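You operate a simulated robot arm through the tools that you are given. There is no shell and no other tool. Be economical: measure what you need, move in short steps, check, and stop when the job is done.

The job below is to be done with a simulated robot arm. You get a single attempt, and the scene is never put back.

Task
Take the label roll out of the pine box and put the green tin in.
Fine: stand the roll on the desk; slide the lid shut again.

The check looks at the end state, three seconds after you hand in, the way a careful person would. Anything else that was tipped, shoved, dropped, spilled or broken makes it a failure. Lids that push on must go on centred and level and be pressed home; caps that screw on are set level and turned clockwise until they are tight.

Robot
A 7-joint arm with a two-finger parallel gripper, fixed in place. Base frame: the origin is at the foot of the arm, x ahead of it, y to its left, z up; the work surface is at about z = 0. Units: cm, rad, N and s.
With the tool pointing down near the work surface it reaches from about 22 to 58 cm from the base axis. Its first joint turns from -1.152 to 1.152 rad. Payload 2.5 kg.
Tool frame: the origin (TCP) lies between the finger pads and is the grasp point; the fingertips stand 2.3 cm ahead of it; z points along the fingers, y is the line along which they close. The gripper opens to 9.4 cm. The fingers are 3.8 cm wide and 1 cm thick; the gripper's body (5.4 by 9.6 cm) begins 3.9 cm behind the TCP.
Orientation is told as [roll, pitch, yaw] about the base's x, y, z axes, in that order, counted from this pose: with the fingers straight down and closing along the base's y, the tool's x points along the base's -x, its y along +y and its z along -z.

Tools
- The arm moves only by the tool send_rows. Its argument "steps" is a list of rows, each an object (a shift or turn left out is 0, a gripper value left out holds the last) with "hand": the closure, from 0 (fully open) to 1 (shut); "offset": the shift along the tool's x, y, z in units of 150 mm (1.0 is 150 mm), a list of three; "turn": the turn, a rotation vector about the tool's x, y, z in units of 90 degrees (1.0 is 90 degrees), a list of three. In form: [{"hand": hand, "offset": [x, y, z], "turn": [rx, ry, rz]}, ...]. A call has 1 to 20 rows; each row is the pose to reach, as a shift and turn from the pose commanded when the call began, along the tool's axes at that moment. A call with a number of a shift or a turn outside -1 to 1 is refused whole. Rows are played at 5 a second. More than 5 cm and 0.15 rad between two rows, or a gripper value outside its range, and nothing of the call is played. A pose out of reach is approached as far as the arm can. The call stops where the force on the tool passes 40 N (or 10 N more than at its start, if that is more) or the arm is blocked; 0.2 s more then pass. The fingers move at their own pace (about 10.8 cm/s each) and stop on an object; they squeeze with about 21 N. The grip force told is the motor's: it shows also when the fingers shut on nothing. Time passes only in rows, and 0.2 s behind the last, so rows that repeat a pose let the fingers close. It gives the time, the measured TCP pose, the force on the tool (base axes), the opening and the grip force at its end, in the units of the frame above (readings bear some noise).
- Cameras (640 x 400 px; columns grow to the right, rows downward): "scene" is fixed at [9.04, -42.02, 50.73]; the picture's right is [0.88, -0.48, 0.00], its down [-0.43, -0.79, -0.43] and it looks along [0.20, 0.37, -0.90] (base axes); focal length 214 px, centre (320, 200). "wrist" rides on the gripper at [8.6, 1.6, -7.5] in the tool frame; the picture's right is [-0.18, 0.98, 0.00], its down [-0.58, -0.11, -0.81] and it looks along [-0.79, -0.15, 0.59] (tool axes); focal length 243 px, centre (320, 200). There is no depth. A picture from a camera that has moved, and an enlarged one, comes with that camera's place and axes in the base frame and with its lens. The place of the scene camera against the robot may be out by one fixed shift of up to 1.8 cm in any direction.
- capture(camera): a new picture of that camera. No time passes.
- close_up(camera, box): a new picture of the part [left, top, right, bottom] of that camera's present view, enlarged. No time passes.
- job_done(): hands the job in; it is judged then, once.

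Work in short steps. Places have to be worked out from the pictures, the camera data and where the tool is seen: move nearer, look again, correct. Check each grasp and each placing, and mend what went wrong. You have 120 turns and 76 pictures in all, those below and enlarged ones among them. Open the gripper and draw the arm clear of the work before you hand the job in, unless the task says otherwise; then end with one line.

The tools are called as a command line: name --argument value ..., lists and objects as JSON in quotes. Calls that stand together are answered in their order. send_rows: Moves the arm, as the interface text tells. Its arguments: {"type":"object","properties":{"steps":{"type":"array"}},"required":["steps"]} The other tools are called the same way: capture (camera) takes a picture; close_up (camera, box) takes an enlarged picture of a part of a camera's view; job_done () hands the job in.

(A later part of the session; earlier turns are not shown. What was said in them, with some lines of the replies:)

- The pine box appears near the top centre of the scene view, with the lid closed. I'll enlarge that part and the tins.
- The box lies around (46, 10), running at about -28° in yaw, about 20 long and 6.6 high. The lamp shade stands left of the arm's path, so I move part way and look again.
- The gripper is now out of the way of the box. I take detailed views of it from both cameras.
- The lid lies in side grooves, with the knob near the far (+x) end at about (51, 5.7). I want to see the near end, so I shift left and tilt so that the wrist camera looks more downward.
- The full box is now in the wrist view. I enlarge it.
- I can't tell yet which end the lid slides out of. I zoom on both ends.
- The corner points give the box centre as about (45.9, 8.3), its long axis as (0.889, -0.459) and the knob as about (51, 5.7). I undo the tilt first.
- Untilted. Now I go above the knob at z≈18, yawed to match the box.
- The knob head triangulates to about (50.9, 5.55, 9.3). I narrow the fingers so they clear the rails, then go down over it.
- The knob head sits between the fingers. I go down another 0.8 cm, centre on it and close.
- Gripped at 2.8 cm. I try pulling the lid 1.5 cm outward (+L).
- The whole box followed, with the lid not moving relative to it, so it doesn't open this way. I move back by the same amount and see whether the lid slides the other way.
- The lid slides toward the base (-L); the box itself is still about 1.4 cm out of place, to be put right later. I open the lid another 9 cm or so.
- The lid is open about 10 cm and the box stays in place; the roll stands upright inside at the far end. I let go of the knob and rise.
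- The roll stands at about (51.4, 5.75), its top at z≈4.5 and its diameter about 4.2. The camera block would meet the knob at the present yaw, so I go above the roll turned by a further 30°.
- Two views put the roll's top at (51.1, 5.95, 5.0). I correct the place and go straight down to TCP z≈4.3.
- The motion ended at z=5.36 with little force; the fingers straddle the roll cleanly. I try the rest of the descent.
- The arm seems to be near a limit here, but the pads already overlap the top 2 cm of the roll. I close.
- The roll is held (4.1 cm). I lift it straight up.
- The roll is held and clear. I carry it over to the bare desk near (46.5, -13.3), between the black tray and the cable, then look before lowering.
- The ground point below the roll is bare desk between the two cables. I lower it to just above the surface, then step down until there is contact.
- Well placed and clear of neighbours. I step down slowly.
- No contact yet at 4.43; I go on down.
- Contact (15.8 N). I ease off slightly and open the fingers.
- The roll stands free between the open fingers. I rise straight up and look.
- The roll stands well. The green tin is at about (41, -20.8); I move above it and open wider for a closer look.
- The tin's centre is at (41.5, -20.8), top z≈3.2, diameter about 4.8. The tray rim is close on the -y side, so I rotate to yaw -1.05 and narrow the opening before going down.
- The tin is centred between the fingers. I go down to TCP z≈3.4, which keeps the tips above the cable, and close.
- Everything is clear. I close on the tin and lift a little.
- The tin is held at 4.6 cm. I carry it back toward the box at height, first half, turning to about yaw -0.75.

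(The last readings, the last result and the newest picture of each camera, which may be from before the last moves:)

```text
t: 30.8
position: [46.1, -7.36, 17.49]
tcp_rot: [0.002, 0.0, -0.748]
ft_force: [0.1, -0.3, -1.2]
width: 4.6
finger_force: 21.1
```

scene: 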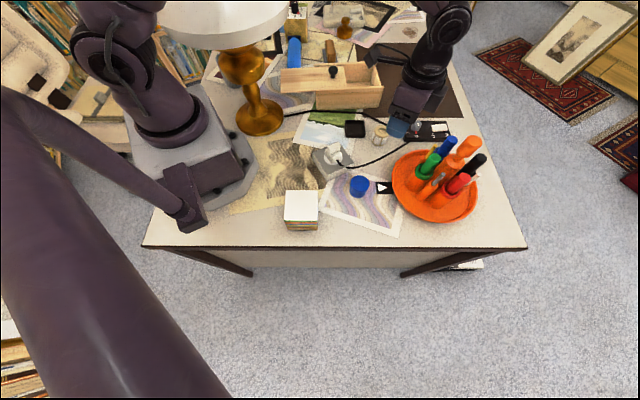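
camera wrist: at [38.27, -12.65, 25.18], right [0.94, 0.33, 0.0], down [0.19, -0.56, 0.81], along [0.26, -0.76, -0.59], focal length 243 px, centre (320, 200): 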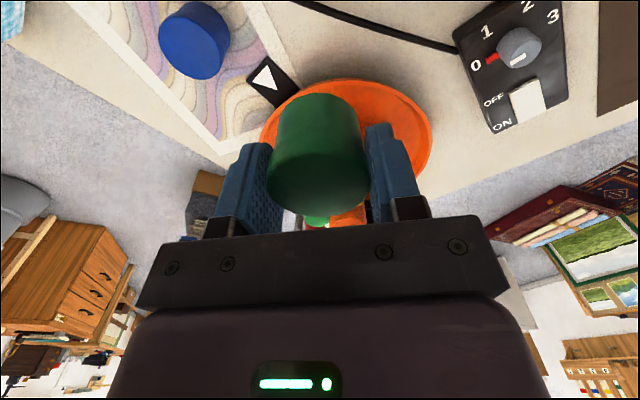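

Second half: over the box at (50.9, 5.7).

send_rows --steps '[{"offset": [0.09, 0.21, 0]}, {"offset": [0.18, 0.43, 0]}, {"offset": [0.27, 0.65, 0]}, {"offset": [0.357, 0.856, 0]}, {"offset": [0.357, 0.856, 0.233]}]'

capture --camera "wrist"

close_up --camera "scene" --box '[270, 10, 430, 125]'

```text
t: 32.0
position: [51.01, 5.43, 13.98]
tcp_rot: [-0.001, 0.0, -0.751]
ft_force: [-0.2, 0.7, -0.4]
width: 4.6
finger_force: 21.2
```

```text
29 pictures are left
camera wrist: at [45.7, 12.48, 21.53], right [0.8, 0.59, 0.0], down [0.35, -0.48, 0.81], along [0.48, -0.65, -0.59], focal length 243 px, centre (320, 200)
```

wrist: 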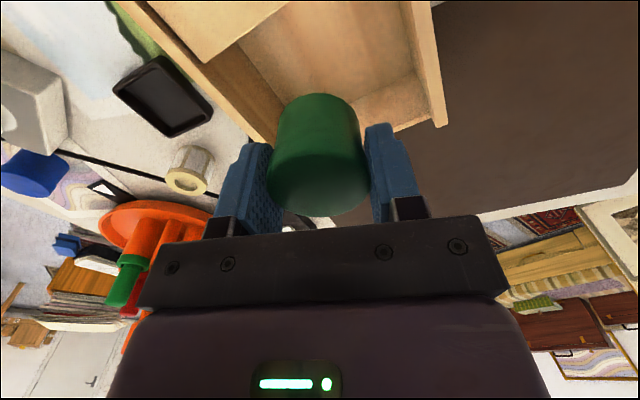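

```text
3.48 times, centred on (350, 68) of scene
camera zoom: at [9.04, -42.01, 50.73], right [0.88, -0.48, 0.0], down [-0.43, -0.79, -0.43], along [0.2, 0.37, -0.9], focal length 746 px, centre (216, 661)
```

zoom: 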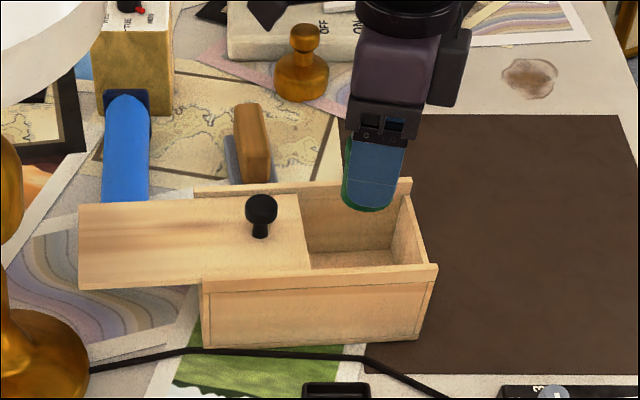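

I check the alignment with the box interior more carefully before going down.

close_up --camera "wrist" --box '[100, 0, 460, 225]'

```text
1.78 times, centred on (280, 112) of wrist
camera zoom: at [45.7, 12.48, 21.53], right [0.8, 0.59, 0.0], down [0.35, -0.48, 0.81], along [0.48, -0.65, -0.59], focal length 431 px, centre (391, 356)
```

zoom: 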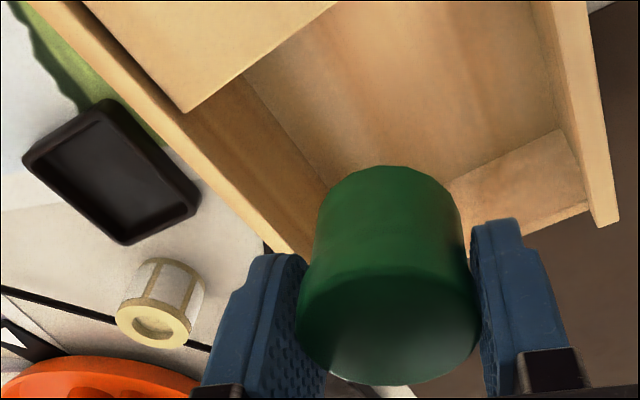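

The present spot is a little nearer the front wall; I shift 0.6 cm to the centre and go down to z≈6, where the tin's bottom is inside the box.

send_rows --steps '[{"offset": [0.02, 0.015, 0.05]}, {"offset": [0.038, 0.03, 0.15]}, {"offset": [0.038, 0.03, 0.28]}, {"offset": [0.038, 0.03, 0.4]}, {"offset": [0.038, 0.03, 0.53]}]'

capture --camera "wrist"

close_up --camera "scene" --box '[290, 20, 410, 120]'

```text
t: 33.2
position: [51.08, 6.3, 6.29]
tcp_rot: [0.004, -0.002, -0.75]
ft_force: [0.1, 0.6, -0.7]
width: 4.6
finger_force: 21.0
```

```text
26 pictures are left
camera wrist: at [45.78, 13.33, 13.82], right [0.8, 0.59, 0.0], down [0.35, -0.48, 0.81], along [0.48, -0.65, -0.59], focal length 243 px, centre (320, 200)
```

wrist: 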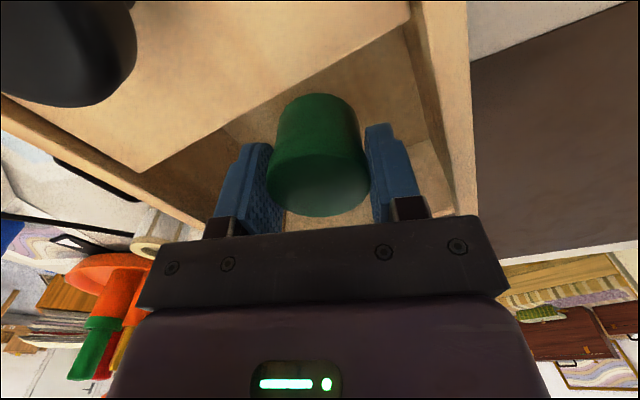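

```text
4.00 times, centred on (350, 70) of scene
camera zoom: at [9.03, -42.03, 50.72], right [0.88, -0.48, 0.0], down [-0.43, -0.79, -0.43], along [0.2, 0.37, -0.9], focal length 858 px, centre (200, 720)
```

zoom: 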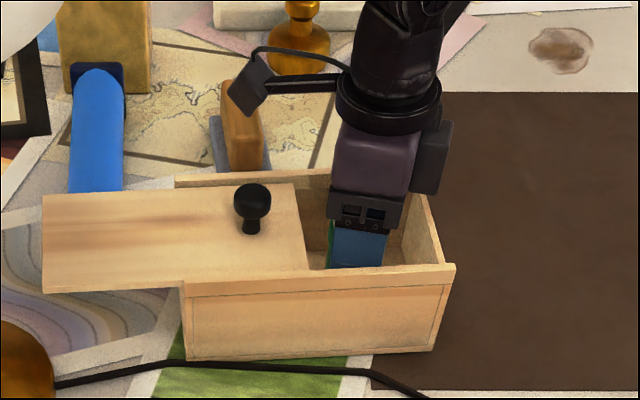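

The arm lags slightly here (6.29 against 6.0), as it did before near this reach. I bring the tin 0.8 cm nearer and continue down in small steps.

send_rows --steps '[{"offset": [0.025, -0.007, 0]}, {"offset": [0.051, -0.014, 0]}, {"offset": [0.051, -0.014, 0.04]}, {"offset": [0.051, -0.014, 0.08]}, {"offset": [0.051, -0.014, 0.11]}]'

```text
t: 34.4
position: [50.4, 6.44, 4.77]
tcp_rot: [0.007, -0.003, -0.752]
ft_force: [-0.2, 0.2, -1.0]
width: 4.58
finger_force: 20.7
```

Still free at 4.77. I continue until it touches the floor.

send_rows --steps '[{"offset": [0, 0, 0.015]}, {"offset": [0, 0, 0.03]}, {"offset": [0, 0, 0.045]}, {"offset": [0, 0, 0.06]}]'

```text
t: 35.4
position: [50.48, 6.61, 4.29]
tcp_rot: [0.01, -0.007, -0.753]
ft_force: [-4.0, -0.1, 7.5]
width: 4.61
finger_force: 21.1
```

Contact at z=4.29: the tin is on the floor of the box. I release and rise.

send_rows --steps '[{"hand": 0.8}, {"hand": 0.4}, {"hand": 0.4}, {"hand": 0.4, "offset": [0, 0, -0.12]}, {"hand": 0.4, "offset": [0, 0, -0.35]}, {"hand": 0.4, "offset": [0, 0, -0.6]}, {"hand": 0.4, "offset": [0, 0, -0.85]}]'

capture --camera "wrist"

close_up --camera "scene" --box '[270, 20, 430, 120]'

```text
t: 37.0
position: [50.34, 6.52, 16.41]
tcp_rot: [-0.002, -0.001, -0.749]
ft_force: [-0.4, -0.5, 0.1]
width: 5.64
finger_force: 0.0
```

```text
24 pictures are left
camera wrist: at [45.11, 13.58, 23.93], right [0.8, 0.59, 0.0], down [0.35, -0.48, 0.81], along [0.48, -0.65, -0.59], focal length 243 px, centre (320, 200)
```

wrist: 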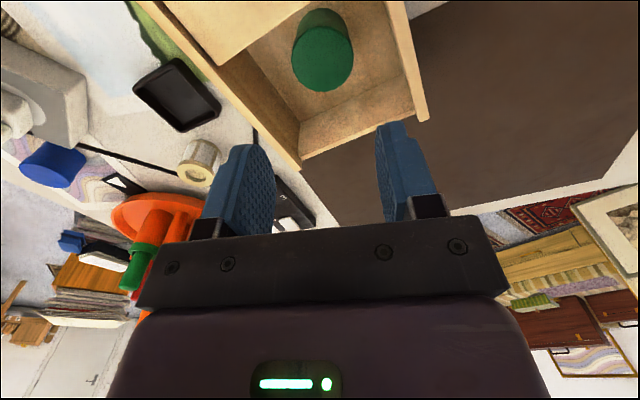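

```text
4.00 times, centred on (350, 70) of scene
camera zoom: at [9.04, -42.01, 50.73], right [0.88, -0.48, 0.0], down [-0.43, -0.79, -0.43], along [0.2, 0.37, -0.9], focal length 858 px, centre (200, 720)
```

zoom: 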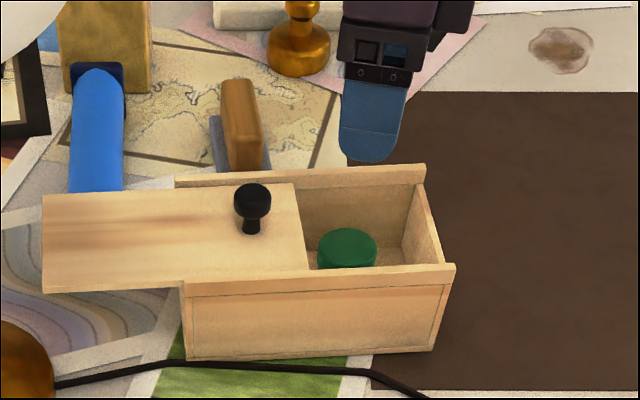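

The tin stands upright in the box. The first wrong pull left the box about 1.5 cm out of place and slightly turned, so I measure its pose now to put it back.

close_up --camera "wrist" --box '[130, 0, 450, 180]'

```text
2.00 times, centred on (290, 90) of wrist
camera zoom: at [45.11, 13.58, 23.93], right [0.8, 0.59, 0.0], down [0.35, -0.48, 0.81], along [0.48, -0.65, -0.59], focal length 485 px, centre (380, 420)
```

zoom: 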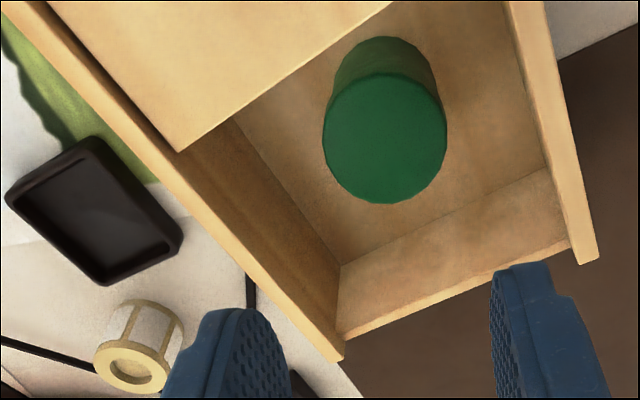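

The box has moved about 1.4 cm along its axis and turned about +2°. I plan to grip the front wall from above (at about (47.5, 1.4)) and drag the box back, so I go above that point with the fingers narrowed.

send_rows --steps '[{"hand": 0.66, "offset": [-0.03, -0.12, 0], "turn": [0, 0, -0.06]}, {"offset": [-0.06, -0.25, 0], "turn": [0, 0, -0.13]}, {"offset": [-0.095, -0.377, 0], "turn": [0, 0, -0.197]}, {"offset": [-0.095, -0.377, 0.2], "turn": [0, 0, -0.197]}]'

capture --camera "wrist"

close_up --camera "scene" --box '[270, 20, 430, 120]'

```text
t: 38.0
position: [47.41, 1.53, 13.43]
tcp_rot: [0.0, 0.002, -0.438]
ft_force: [-0.7, -0.9, 0.0]
width: 3.22
finger_force: 0.2
```

```text
21 pictures are left
camera wrist: at [40.35, 6.57, 20.87], right [0.58, 0.81, 0.0], down [0.48, -0.35, 0.81], along [0.65, -0.47, -0.59], focal length 243 px, centre (320, 200)
```

wrist: 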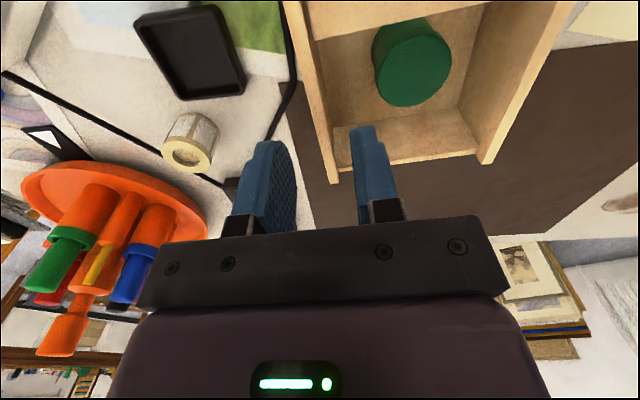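

```text
4.00 times, centred on (350, 70) of scene
camera zoom: at [9.03, -42.02, 50.73], right [0.88, -0.48, 0.0], down [-0.43, -0.79, -0.43], along [0.2, 0.37, -0.9], focal length 858 px, centre (200, 720)
```

zoom: 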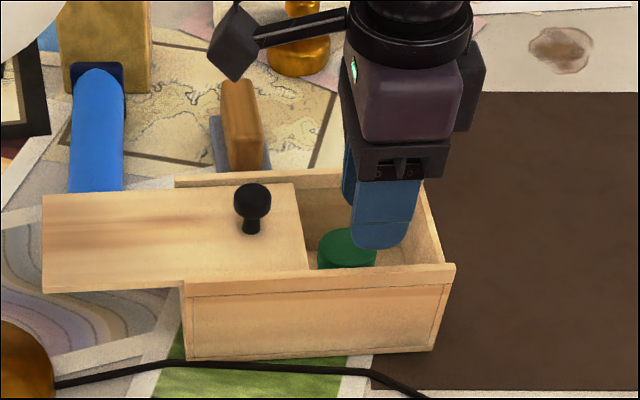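

The front wall lies midway between the fingers. I go down to TCP z≈7 and close on the wall.

send_rows --steps '[{"offset": [0, 0, 0.12]}, {"offset": [0, 0, 0.24]}, {"offset": [0, 0, 0.35]}, {"offset": [0, 0, 0.427]}, {"hand": 0.8, "offset": [0, 0, 0.427]}, {"hand": 1, "offset": [0, 0, 0.427]}, {"hand": 1, "offset": [0, 0, 0.427]}]'

close_up --camera "scene" --box '[270, 20, 430, 120]'

```text
t: 39.6
position: [47.44, 1.45, 7.02]
tcp_rot: [-0.001, 0.0, -0.441]
ft_force: [-1.6, -1.6, 0.3]
width: 0.79
finger_force: 20.7
```

```text
4.00 times, centred on (350, 70) of scene
camera zoom: at [9.04, -42.02, 50.73], right [0.88, -0.48, 0.0], down [-0.43, -0.79, -0.43], along [0.2, 0.37, -0.9], focal length 858 px, centre (200, 720)
```

zoom: 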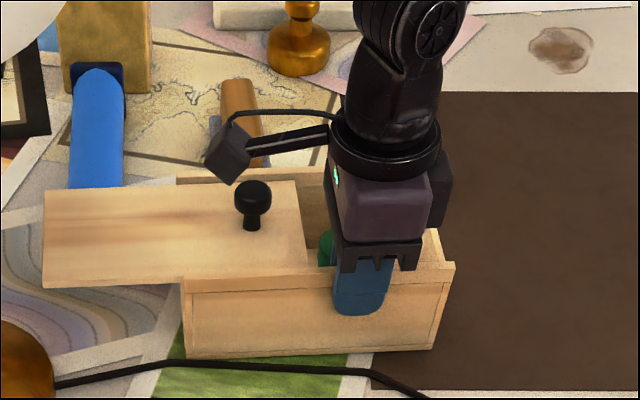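

The wall is gripped (0.8 cm). I drag the box back slowly: 1.4 cm toward the base with a 2° turn.

send_rows --steps '[{"offset": [0.012, -0.003, 0], "turn": [0, 0, 0.003]}, {"offset": [0.028, -0.008, 0], "turn": [0, 0, 0.006]}, {"offset": [0.045, -0.012, 0], "turn": [0, 0, 0.01]}, {"offset": [0.062, -0.017, 0], "turn": [0, 0, 0.015]}, {"offset": [0.08, -0.022, 0], "turn": [0, 0, 0.019]}, {"offset": [0.094, -0.027, 0], "turn": [0, 0, 0.022]}, {"offset": [0.094, -0.027, 0], "turn": [0, 0, 0.022]}]'

close_up --camera "scene" --box '[270, 20, 430, 120]'

```text
t: 41.2
position: [46.07, 1.8, 7.02]
tcp_rot: [0.001, 0.001, -0.474]
ft_force: [4.4, 0.5, 1.9]
width: 0.78
finger_force: 21.0
```

```text
4.00 times, centred on (350, 70) of scene
camera zoom: at [9.04, -42.02, 50.73], right [0.88, -0.48, 0.0], down [-0.43, -0.79, -0.43], along [0.2, 0.37, -0.9], focal length 858 px, centre (200, 720)
```

zoom: 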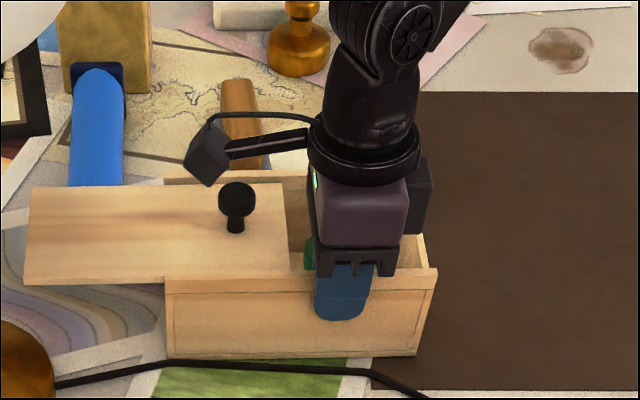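

The box corners are back within about 0.2 cm of where they first were. I release the wall and rise.

send_rows --steps '[{"hand": 0.66}, {"hand": 0.66}, {"hand": 0.66, "offset": [0, 0, -0.15]}, {"hand": 0.66, "offset": [0, 0, -0.4]}, {"hand": 0.5, "offset": [0.1, 0.1, -0.65]}, {"hand": 0.5, "offset": [0.15, 0.3, -0.75]}]'

capture --camera "wrist"

close_up --camera "scene" --box '[270, 20, 430, 120]'

```text
t: 42.6
position: [45.88, 6.63, 18.47]
tcp_rot: [-0.001, 0.001, -0.474]
ft_force: [-0.4, 0.3, 0.2]
width: 4.7
finger_force: 0.0
```

```text
17 pictures are left
camera wrist: at [38.97, 12.12, 26.09], right [0.61, 0.79, 0.0], down [0.47, -0.36, 0.81], along [0.64, -0.49, -0.59], focal length 243 px, centre (320, 200)
```

wrist: 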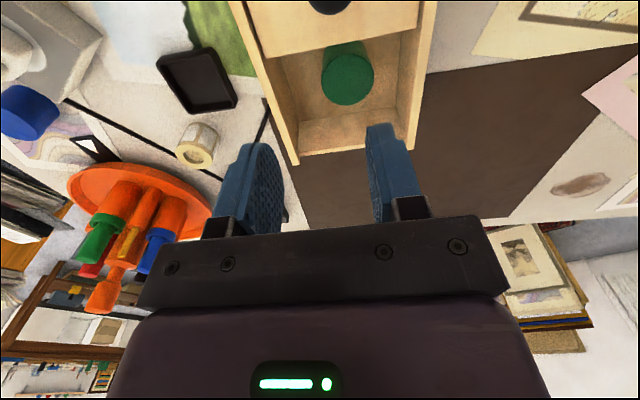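

```text
4.00 times, centred on (350, 70) of scene
camera zoom: at [9.03, -42.02, 50.73], right [0.88, -0.48, 0.0], down [-0.43, -0.79, -0.43], along [0.2, 0.37, -0.9], focal length 858 px, centre (200, 720)
```

zoom: 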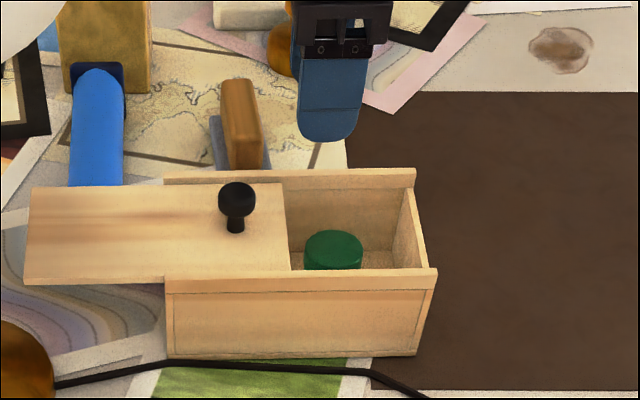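

The box is in its old place with the tin upright. The knob is at about (41.6, 10.5); I go above it to close the lid.

send_rows --steps '[{"hand": 0.4, "offset": [0.2, 0.05, 0]}, {"hand": 0.4, "offset": [0.371, 0.1, 0]}, {"hand": 0.4, "offset": [0.371, 0.1, 0.2]}, {"hand": 0.4, "offset": [0.371, 0.1, 0.4]}]'

capture --camera "wrist"

```text
t: 43.6
position: [41.7, 10.67, 12.21]
tcp_rot: [0.0, 0.001, -0.477]
ft_force: [0.2, 0.2, 0.4]
width: 5.63
finger_force: 0.0
```

```text
15 pictures are left
camera wrist: at [34.73, 16.14, 19.72], right [0.61, 0.79, 0.0], down [0.47, -0.36, 0.81], along [0.64, -0.49, -0.59], focal length 243 px, centre (320, 200)
```

wrist: 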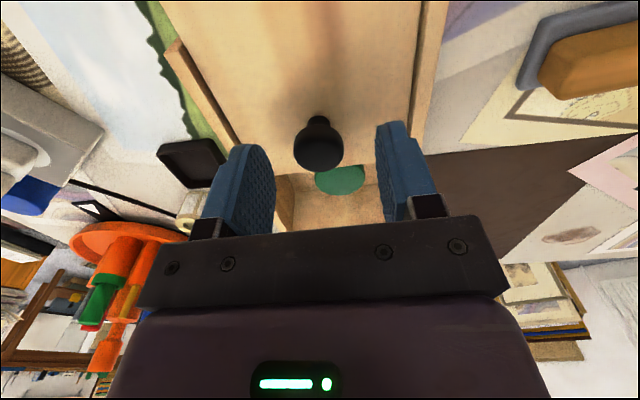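

The knob is between the fingers at (42.0, 10.4). I go down and grip it.

send_rows --steps '[{"hand": 0.4, "offset": [-0.02, -0.005, 0.08]}, {"hand": 0.4, "offset": [-0.025, -0.005, 0.167]}, {"hand": 0.7, "offset": [-0.025, -0.005, 0.167]}, {"hand": 1, "offset": [-0.025, -0.005, 0.167]}, {"hand": 1, "offset": [-0.025, -0.005, 0.167]}]'

```text
t: 44.8
position: [42.01, 10.49, 9.75]
tcp_rot: [0.0, 0.0, -0.475]
ft_force: [-1.4, -3.9, 1.6]
width: 2.75
finger_force: 21.7
```

Gripped at 2.75 cm. I slide the lid 9.3 cm toward closed, leaving about 1 cm to creep.

send_rows --steps '[{"offset": [-0.06, 0, 0]}, {"offset": [-0.14, 0, 0]}, {"offset": [-0.22, 0, 0]}, {"offset": [-0.3, 0, 0]}, {"offset": [-0.38, 0, 0]}, {"offset": [-0.46, 0, 0]}, {"offset": [-0.54, 0, 0]}, {"offset": [-0.6, 0, 0]}, {"offset": [-0.62, 0, 0]}]'

close_up --camera "scene" --box '[270, 20, 430, 120]'

```text
t: 46.8
position: [50.32, 6.17, 9.78]
tcp_rot: [0.0, 0.001, -0.474]
ft_force: [1.0, -0.1, -0.4]
width: 2.74
finger_force: 21.5
```

```text
4.00 times, centred on (350, 70) of scene
camera zoom: at [9.04, -42.02, 50.73], right [0.88, -0.48, 0.0], down [-0.43, -0.79, -0.43], along [0.2, 0.37, -0.9], focal length 858 px, centre (200, 720)
```

zoom: 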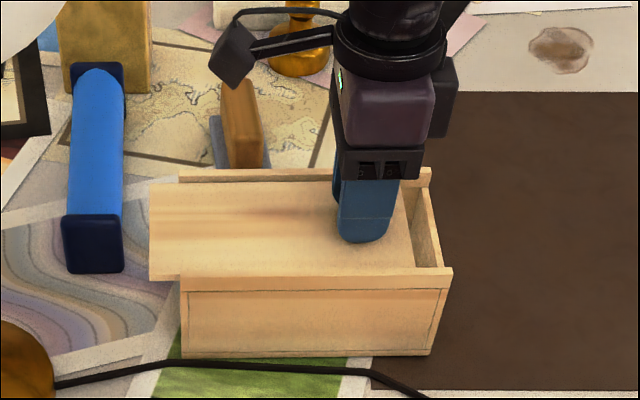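

The lid's friction took the box along by about 1.2 cm this time; the lid still has about 2.3 cm to go. I finish closing now, then bring the box back by its rail with the lid shut.

send_rows --steps '[{"offset": [-0.03, 0, 0]}, {"offset": [-0.06, 0, 0]}, {"offset": [-0.09, 0, 0]}, {"offset": [-0.12, 0, 0]}, {"offset": [-0.15, 0, 0]}, {"offset": [-0.15, 0, 0]}]'

close_up --camera "scene" --box '[270, 20, 430, 120]'

```text
t: 48.2
position: [52.29, 5.15, 9.68]
tcp_rot: [0.001, 0.001, -0.475]
ft_force: [-0.1, 0.7, 0.5]
width: 2.77
finger_force: 21.0
```

```text
4.00 times, centred on (350, 70) of scene
camera zoom: at [9.04, -42.02, 50.73], right [0.88, -0.48, 0.0], down [-0.43, -0.79, -0.43], along [0.2, 0.37, -0.9], focal length 858 px, centre (200, 720)
```

zoom: 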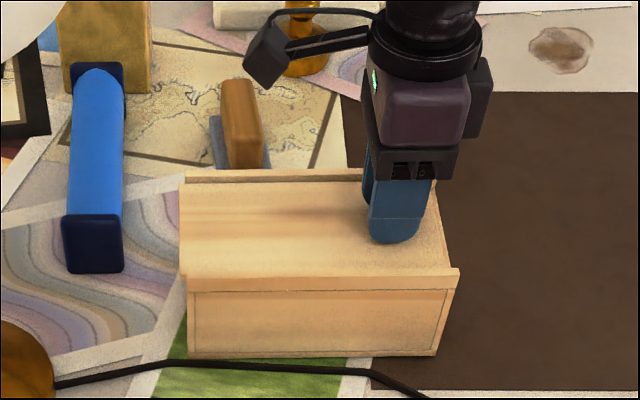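

The lid is nearly shut, about 0.5 cm left. I push 1.2 cm more so it is home against the stop.

send_rows --steps '[{"offset": [-0.02, 0, 0]}, {"offset": [-0.04, 0, 0]}, {"offset": [-0.06, 0, 0]}, {"offset": [-0.08, 0, 0]}, {"offset": [-0.08, 0, 0]}]'

close_up --camera "scene" --box '[270, 20, 430, 120]'

```text
t: 49.4
position: [53.34, 4.63, 9.72]
tcp_rot: [0.001, 0.0, -0.475]
ft_force: [0.5, -0.2, 0.2]
width: 2.76
finger_force: 21.7
```

```text
4.00 times, centred on (350, 70) of scene
camera zoom: at [9.04, -42.02, 50.73], right [0.88, -0.48, 0.0], down [-0.43, -0.79, -0.43], along [0.2, 0.37, -0.9], focal length 858 px, centre (200, 720)
```

zoom: 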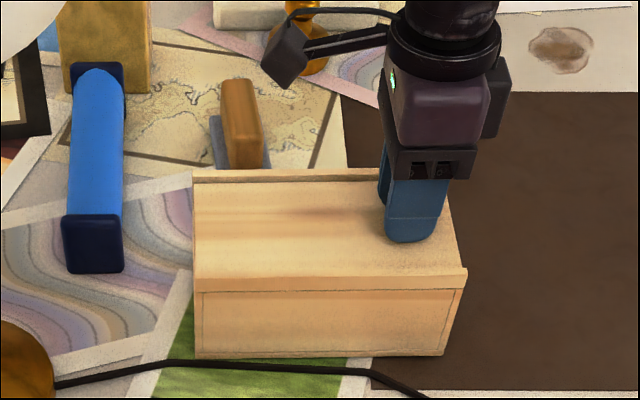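

The lid is shut and flush, with the box about 2.4 cm out along its axis. I let go of the knob and move above the front rail at (45.5, 2.3).

send_rows --steps '[{"hand": 0.45}, {"hand": 0.45}, {"hand": 0.45, "offset": [0, 0, -0.2]}, {"hand": 0.6, "offset": [0.1, -0.1, -0.4]}, {"hand": 0.7, "offset": [0.25, -0.25, -0.4]}, {"hand": 0.7, "offset": [0.394, -0.377, -0.3]}, {"hand": 0.7, "offset": [0.394, -0.377, -0.2]}]'

capture --camera "wrist"

```text
t: 51.0
position: [45.39, 2.07, 12.62]
tcp_rot: [0.0, 0.0, -0.475]
ft_force: [-0.7, 0.1, 0.7]
width: 2.81
finger_force: 0.0
```

```text
11 pictures are left
camera wrist: at [38.36, 7.58, 20.18], right [0.61, 0.79, 0.0], down [0.47, -0.36, 0.81], along [0.64, -0.49, -0.59], focal length 243 px, centre (320, 200)
```

wrist: 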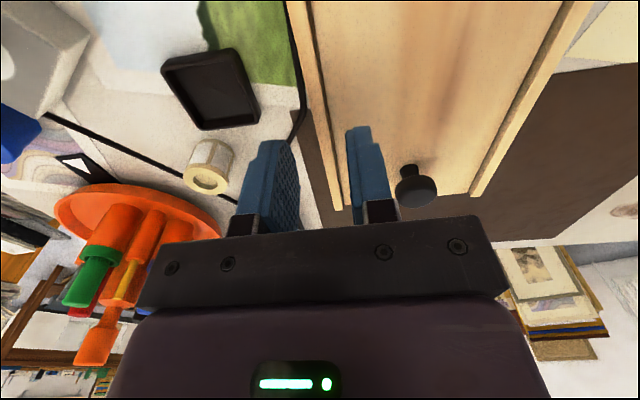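

The rail is centred between the fingers. I go down to z≈9.4, then creep until the inner tip just meets the lid.

send_rows --steps '[{"offset": [0, 0.008, 0.1]}, {"offset": [0, 0.008, 0.2]}, {"offset": [0, 0.008, 0.21]}, {"offset": [0, 0.008, 0.22]}, {"offset": [0, 0.008, 0.23]}]'

close_up --camera "scene" --box '[300, 50, 380, 100]'

```text
t: 52.2
position: [45.57, 2.44, 9.56]
tcp_rot: [0.001, 0.001, -0.474]
ft_force: [-0.2, -0.7, 1.6]
width: 2.75
finger_force: 0.1
stopped in row 5: the force on the tool passed its limit (the readings are from after the stop); the commanded pose is now the measured one
```

```text
8.00 times, centred on (340, 75) of scene
camera zoom: at [9.03, -42.02, 50.73], right [0.88, -0.48, 0.0], down [-0.43, -0.79, -0.43], along [0.2, 0.37, -0.9], focal length 1716 px, centre (160, 1200)
```

zoom: 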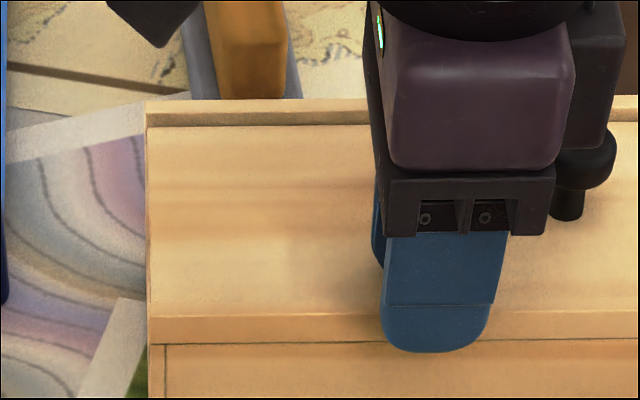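

The inner tip met the lid at z≈9.5, and the outer finger overlaps the rail. I close on the rail at this height.

send_rows --steps '[{"hand": 0.85}, {"hand": 1}, {"hand": 1}, {"hand": 1}]'

```text
t: 53.2
position: [45.67, 2.35, 9.58]
tcp_rot: [0.001, 0.0, -0.475]
ft_force: [-0.5, -7.2, 9.5]
width: 0.81
finger_force: 21.0
```

The rail is gripped (0.81 cm). I drag slowly 2.4 cm toward the base.

send_rows --steps '[{"offset": [0.015, 0, 0]}, {"offset": [0.03, 0, 0]}, {"offset": [0.05, 0, 0]}, {"offset": [0.07, 0, 0]}, {"offset": [0.09, 0, 0]}, {"offset": [0.11, 0, 0]}, {"offset": [0.13, 0, 0]}, {"offset": [0.15, 0, 0]}, {"offset": [0.16, 0, 0]}, {"offset": [0.16, 0, 0]}]'

close_up --camera "scene" --box '[270, 20, 430, 120]'

```text
t: 55.4
position: [43.67, 3.52, 9.55]
tcp_rot: [0.003, -0.002, -0.476]
ft_force: [8.2, -3.9, 11.6]
width: 0.78
finger_force: 21.3
```

```text
4.00 times, centred on (350, 70) of scene
camera zoom: at [9.03, -42.02, 50.73], right [0.88, -0.48, 0.0], down [-0.43, -0.79, -0.43], along [0.2, 0.37, -0.9], focal length 858 px, centre (200, 720)
```

zoom: 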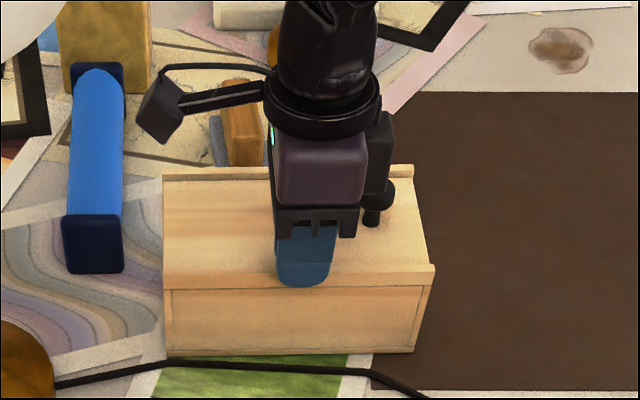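

The box is back in position except for a slight turn (far end about 0.4 cm off). I correct this with a small turn while still gripping.

send_rows --steps '[{"offset": [0, -0.006, 0], "turn": [0, 0, 0.006]}, {"offset": [0, -0.012, 0], "turn": [0, 0, 0.012]}, {"offset": [0, -0.017, 0], "turn": [0, 0, 0.018]}, {"offset": [0, -0.017, 0], "turn": [0, 0, 0.018]}]'

close_up --camera "scene" --box '[270, 20, 430, 120]'

```text
t: 56.4
position: [43.48, 3.43, 9.58]
tcp_rot: [0.005, 0.002, -0.502]
ft_force: [2.7, 5.5, 15.2]
width: 0.79
finger_force: 21.2
```

```text
4.00 times, centred on (350, 70) of scene
camera zoom: at [9.03, -42.02, 50.73], right [0.88, -0.48, 0.0], down [-0.43, -0.79, -0.43], along [0.2, 0.37, -0.9], focal length 858 px, centre (200, 720)
```

zoom: 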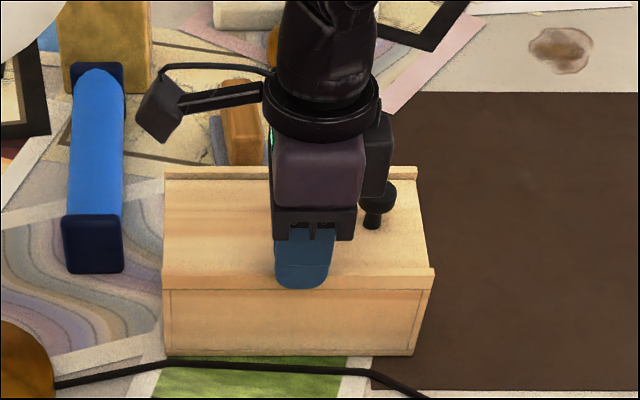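

The box now matches its first place within about 0.2 cm. I release the rail, rise and draw clear.

send_rows --steps '[{"hand": 0.85}, {"hand": 0.75}, {"hand": 0.75, "offset": [0, 0, -0.1]}, {"hand": 0.5, "offset": [0, 0, -0.35]}, {"hand": 0.2, "offset": [0, 0, -0.65]}, {"hand": 0, "offset": [0, 0, -0.9]}, {"hand": 0, "offset": [0, -0.2, -1.0]}, {"hand": 0, "offset": [0, -0.45, -1.0]}]'

capture --camera "wrist"

close_up --camera "scene" --box '[270, 40, 480, 170]'

```text
t: 58.2
position: [39.83, -2.85, 24.5]
tcp_rot: [0.002, 0.002, -0.501]
ft_force: [-0.6, -0.6, -0.2]
width: 9.4
finger_force: 0.2
```

```text
7 pictures are left
camera wrist: at [33.16, 2.86, 32.06], right [0.63, 0.77, 0.0], down [0.46, -0.38, 0.81], along [0.62, -0.51, -0.59], focal length 243 px, centre (320, 200)
```

wrist: 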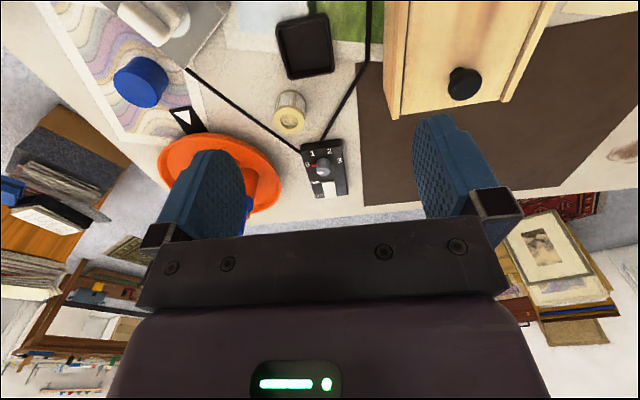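

```text
3.05 times, centred on (375, 105) of scene
camera zoom: at [9.04, -42.01, 50.73], right [0.88, -0.48, 0.0], down [-0.43, -0.79, -0.43], along [0.2, 0.37, -0.9], focal length 654 px, centre (152, 490)
```

zoom: 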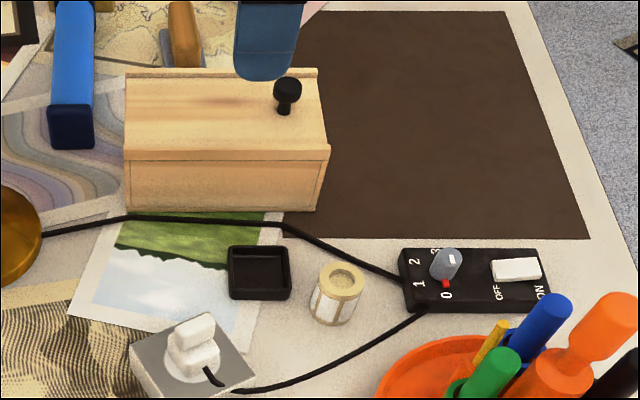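

All seems in order; I check with one enlargement that the lid is flush at both ends.

close_up --camera "scene" --box '[305, 55, 385, 115]'

close_up --camera "wrist" --box '[370, 0, 560, 120]'

```text
6.67 times, centred on (345, 85) of scene
camera zoom: at [9.04, -42.01, 50.73], right [0.88, -0.48, 0.0], down [-0.43, -0.79, -0.43], along [0.2, 0.37, -0.9], focal length 1430 px, centre (153, 967)
```

zoom: 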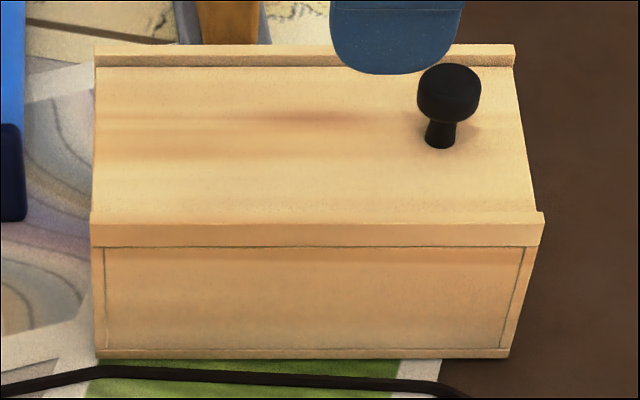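

```text
3.33 times, centred on (465, 60) of wrist
camera zoom: at [33.16, 2.86, 32.06], right [0.63, 0.77, 0.0], down [0.46, -0.38, 0.81], along [0.62, -0.51, -0.59], focal length 809 px, centre (-163, 667)
```

zoom: 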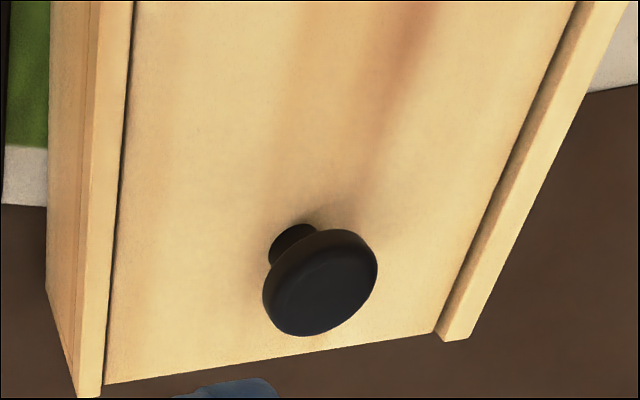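

The lid is flush at both ends, the roll stands on the desk and the arm is clear with the gripper open. I hand the job in.

job_done

```text
The job is handed in.
```

The label roll is standing on the desk, the green tin is in the pine box, and the lid is shut flush. I dragged the box out of place twice while working the lid, by about 1.5 cm and then 2.4 cm. I pulled it back both times, to within about 0.2 cm of its first place.
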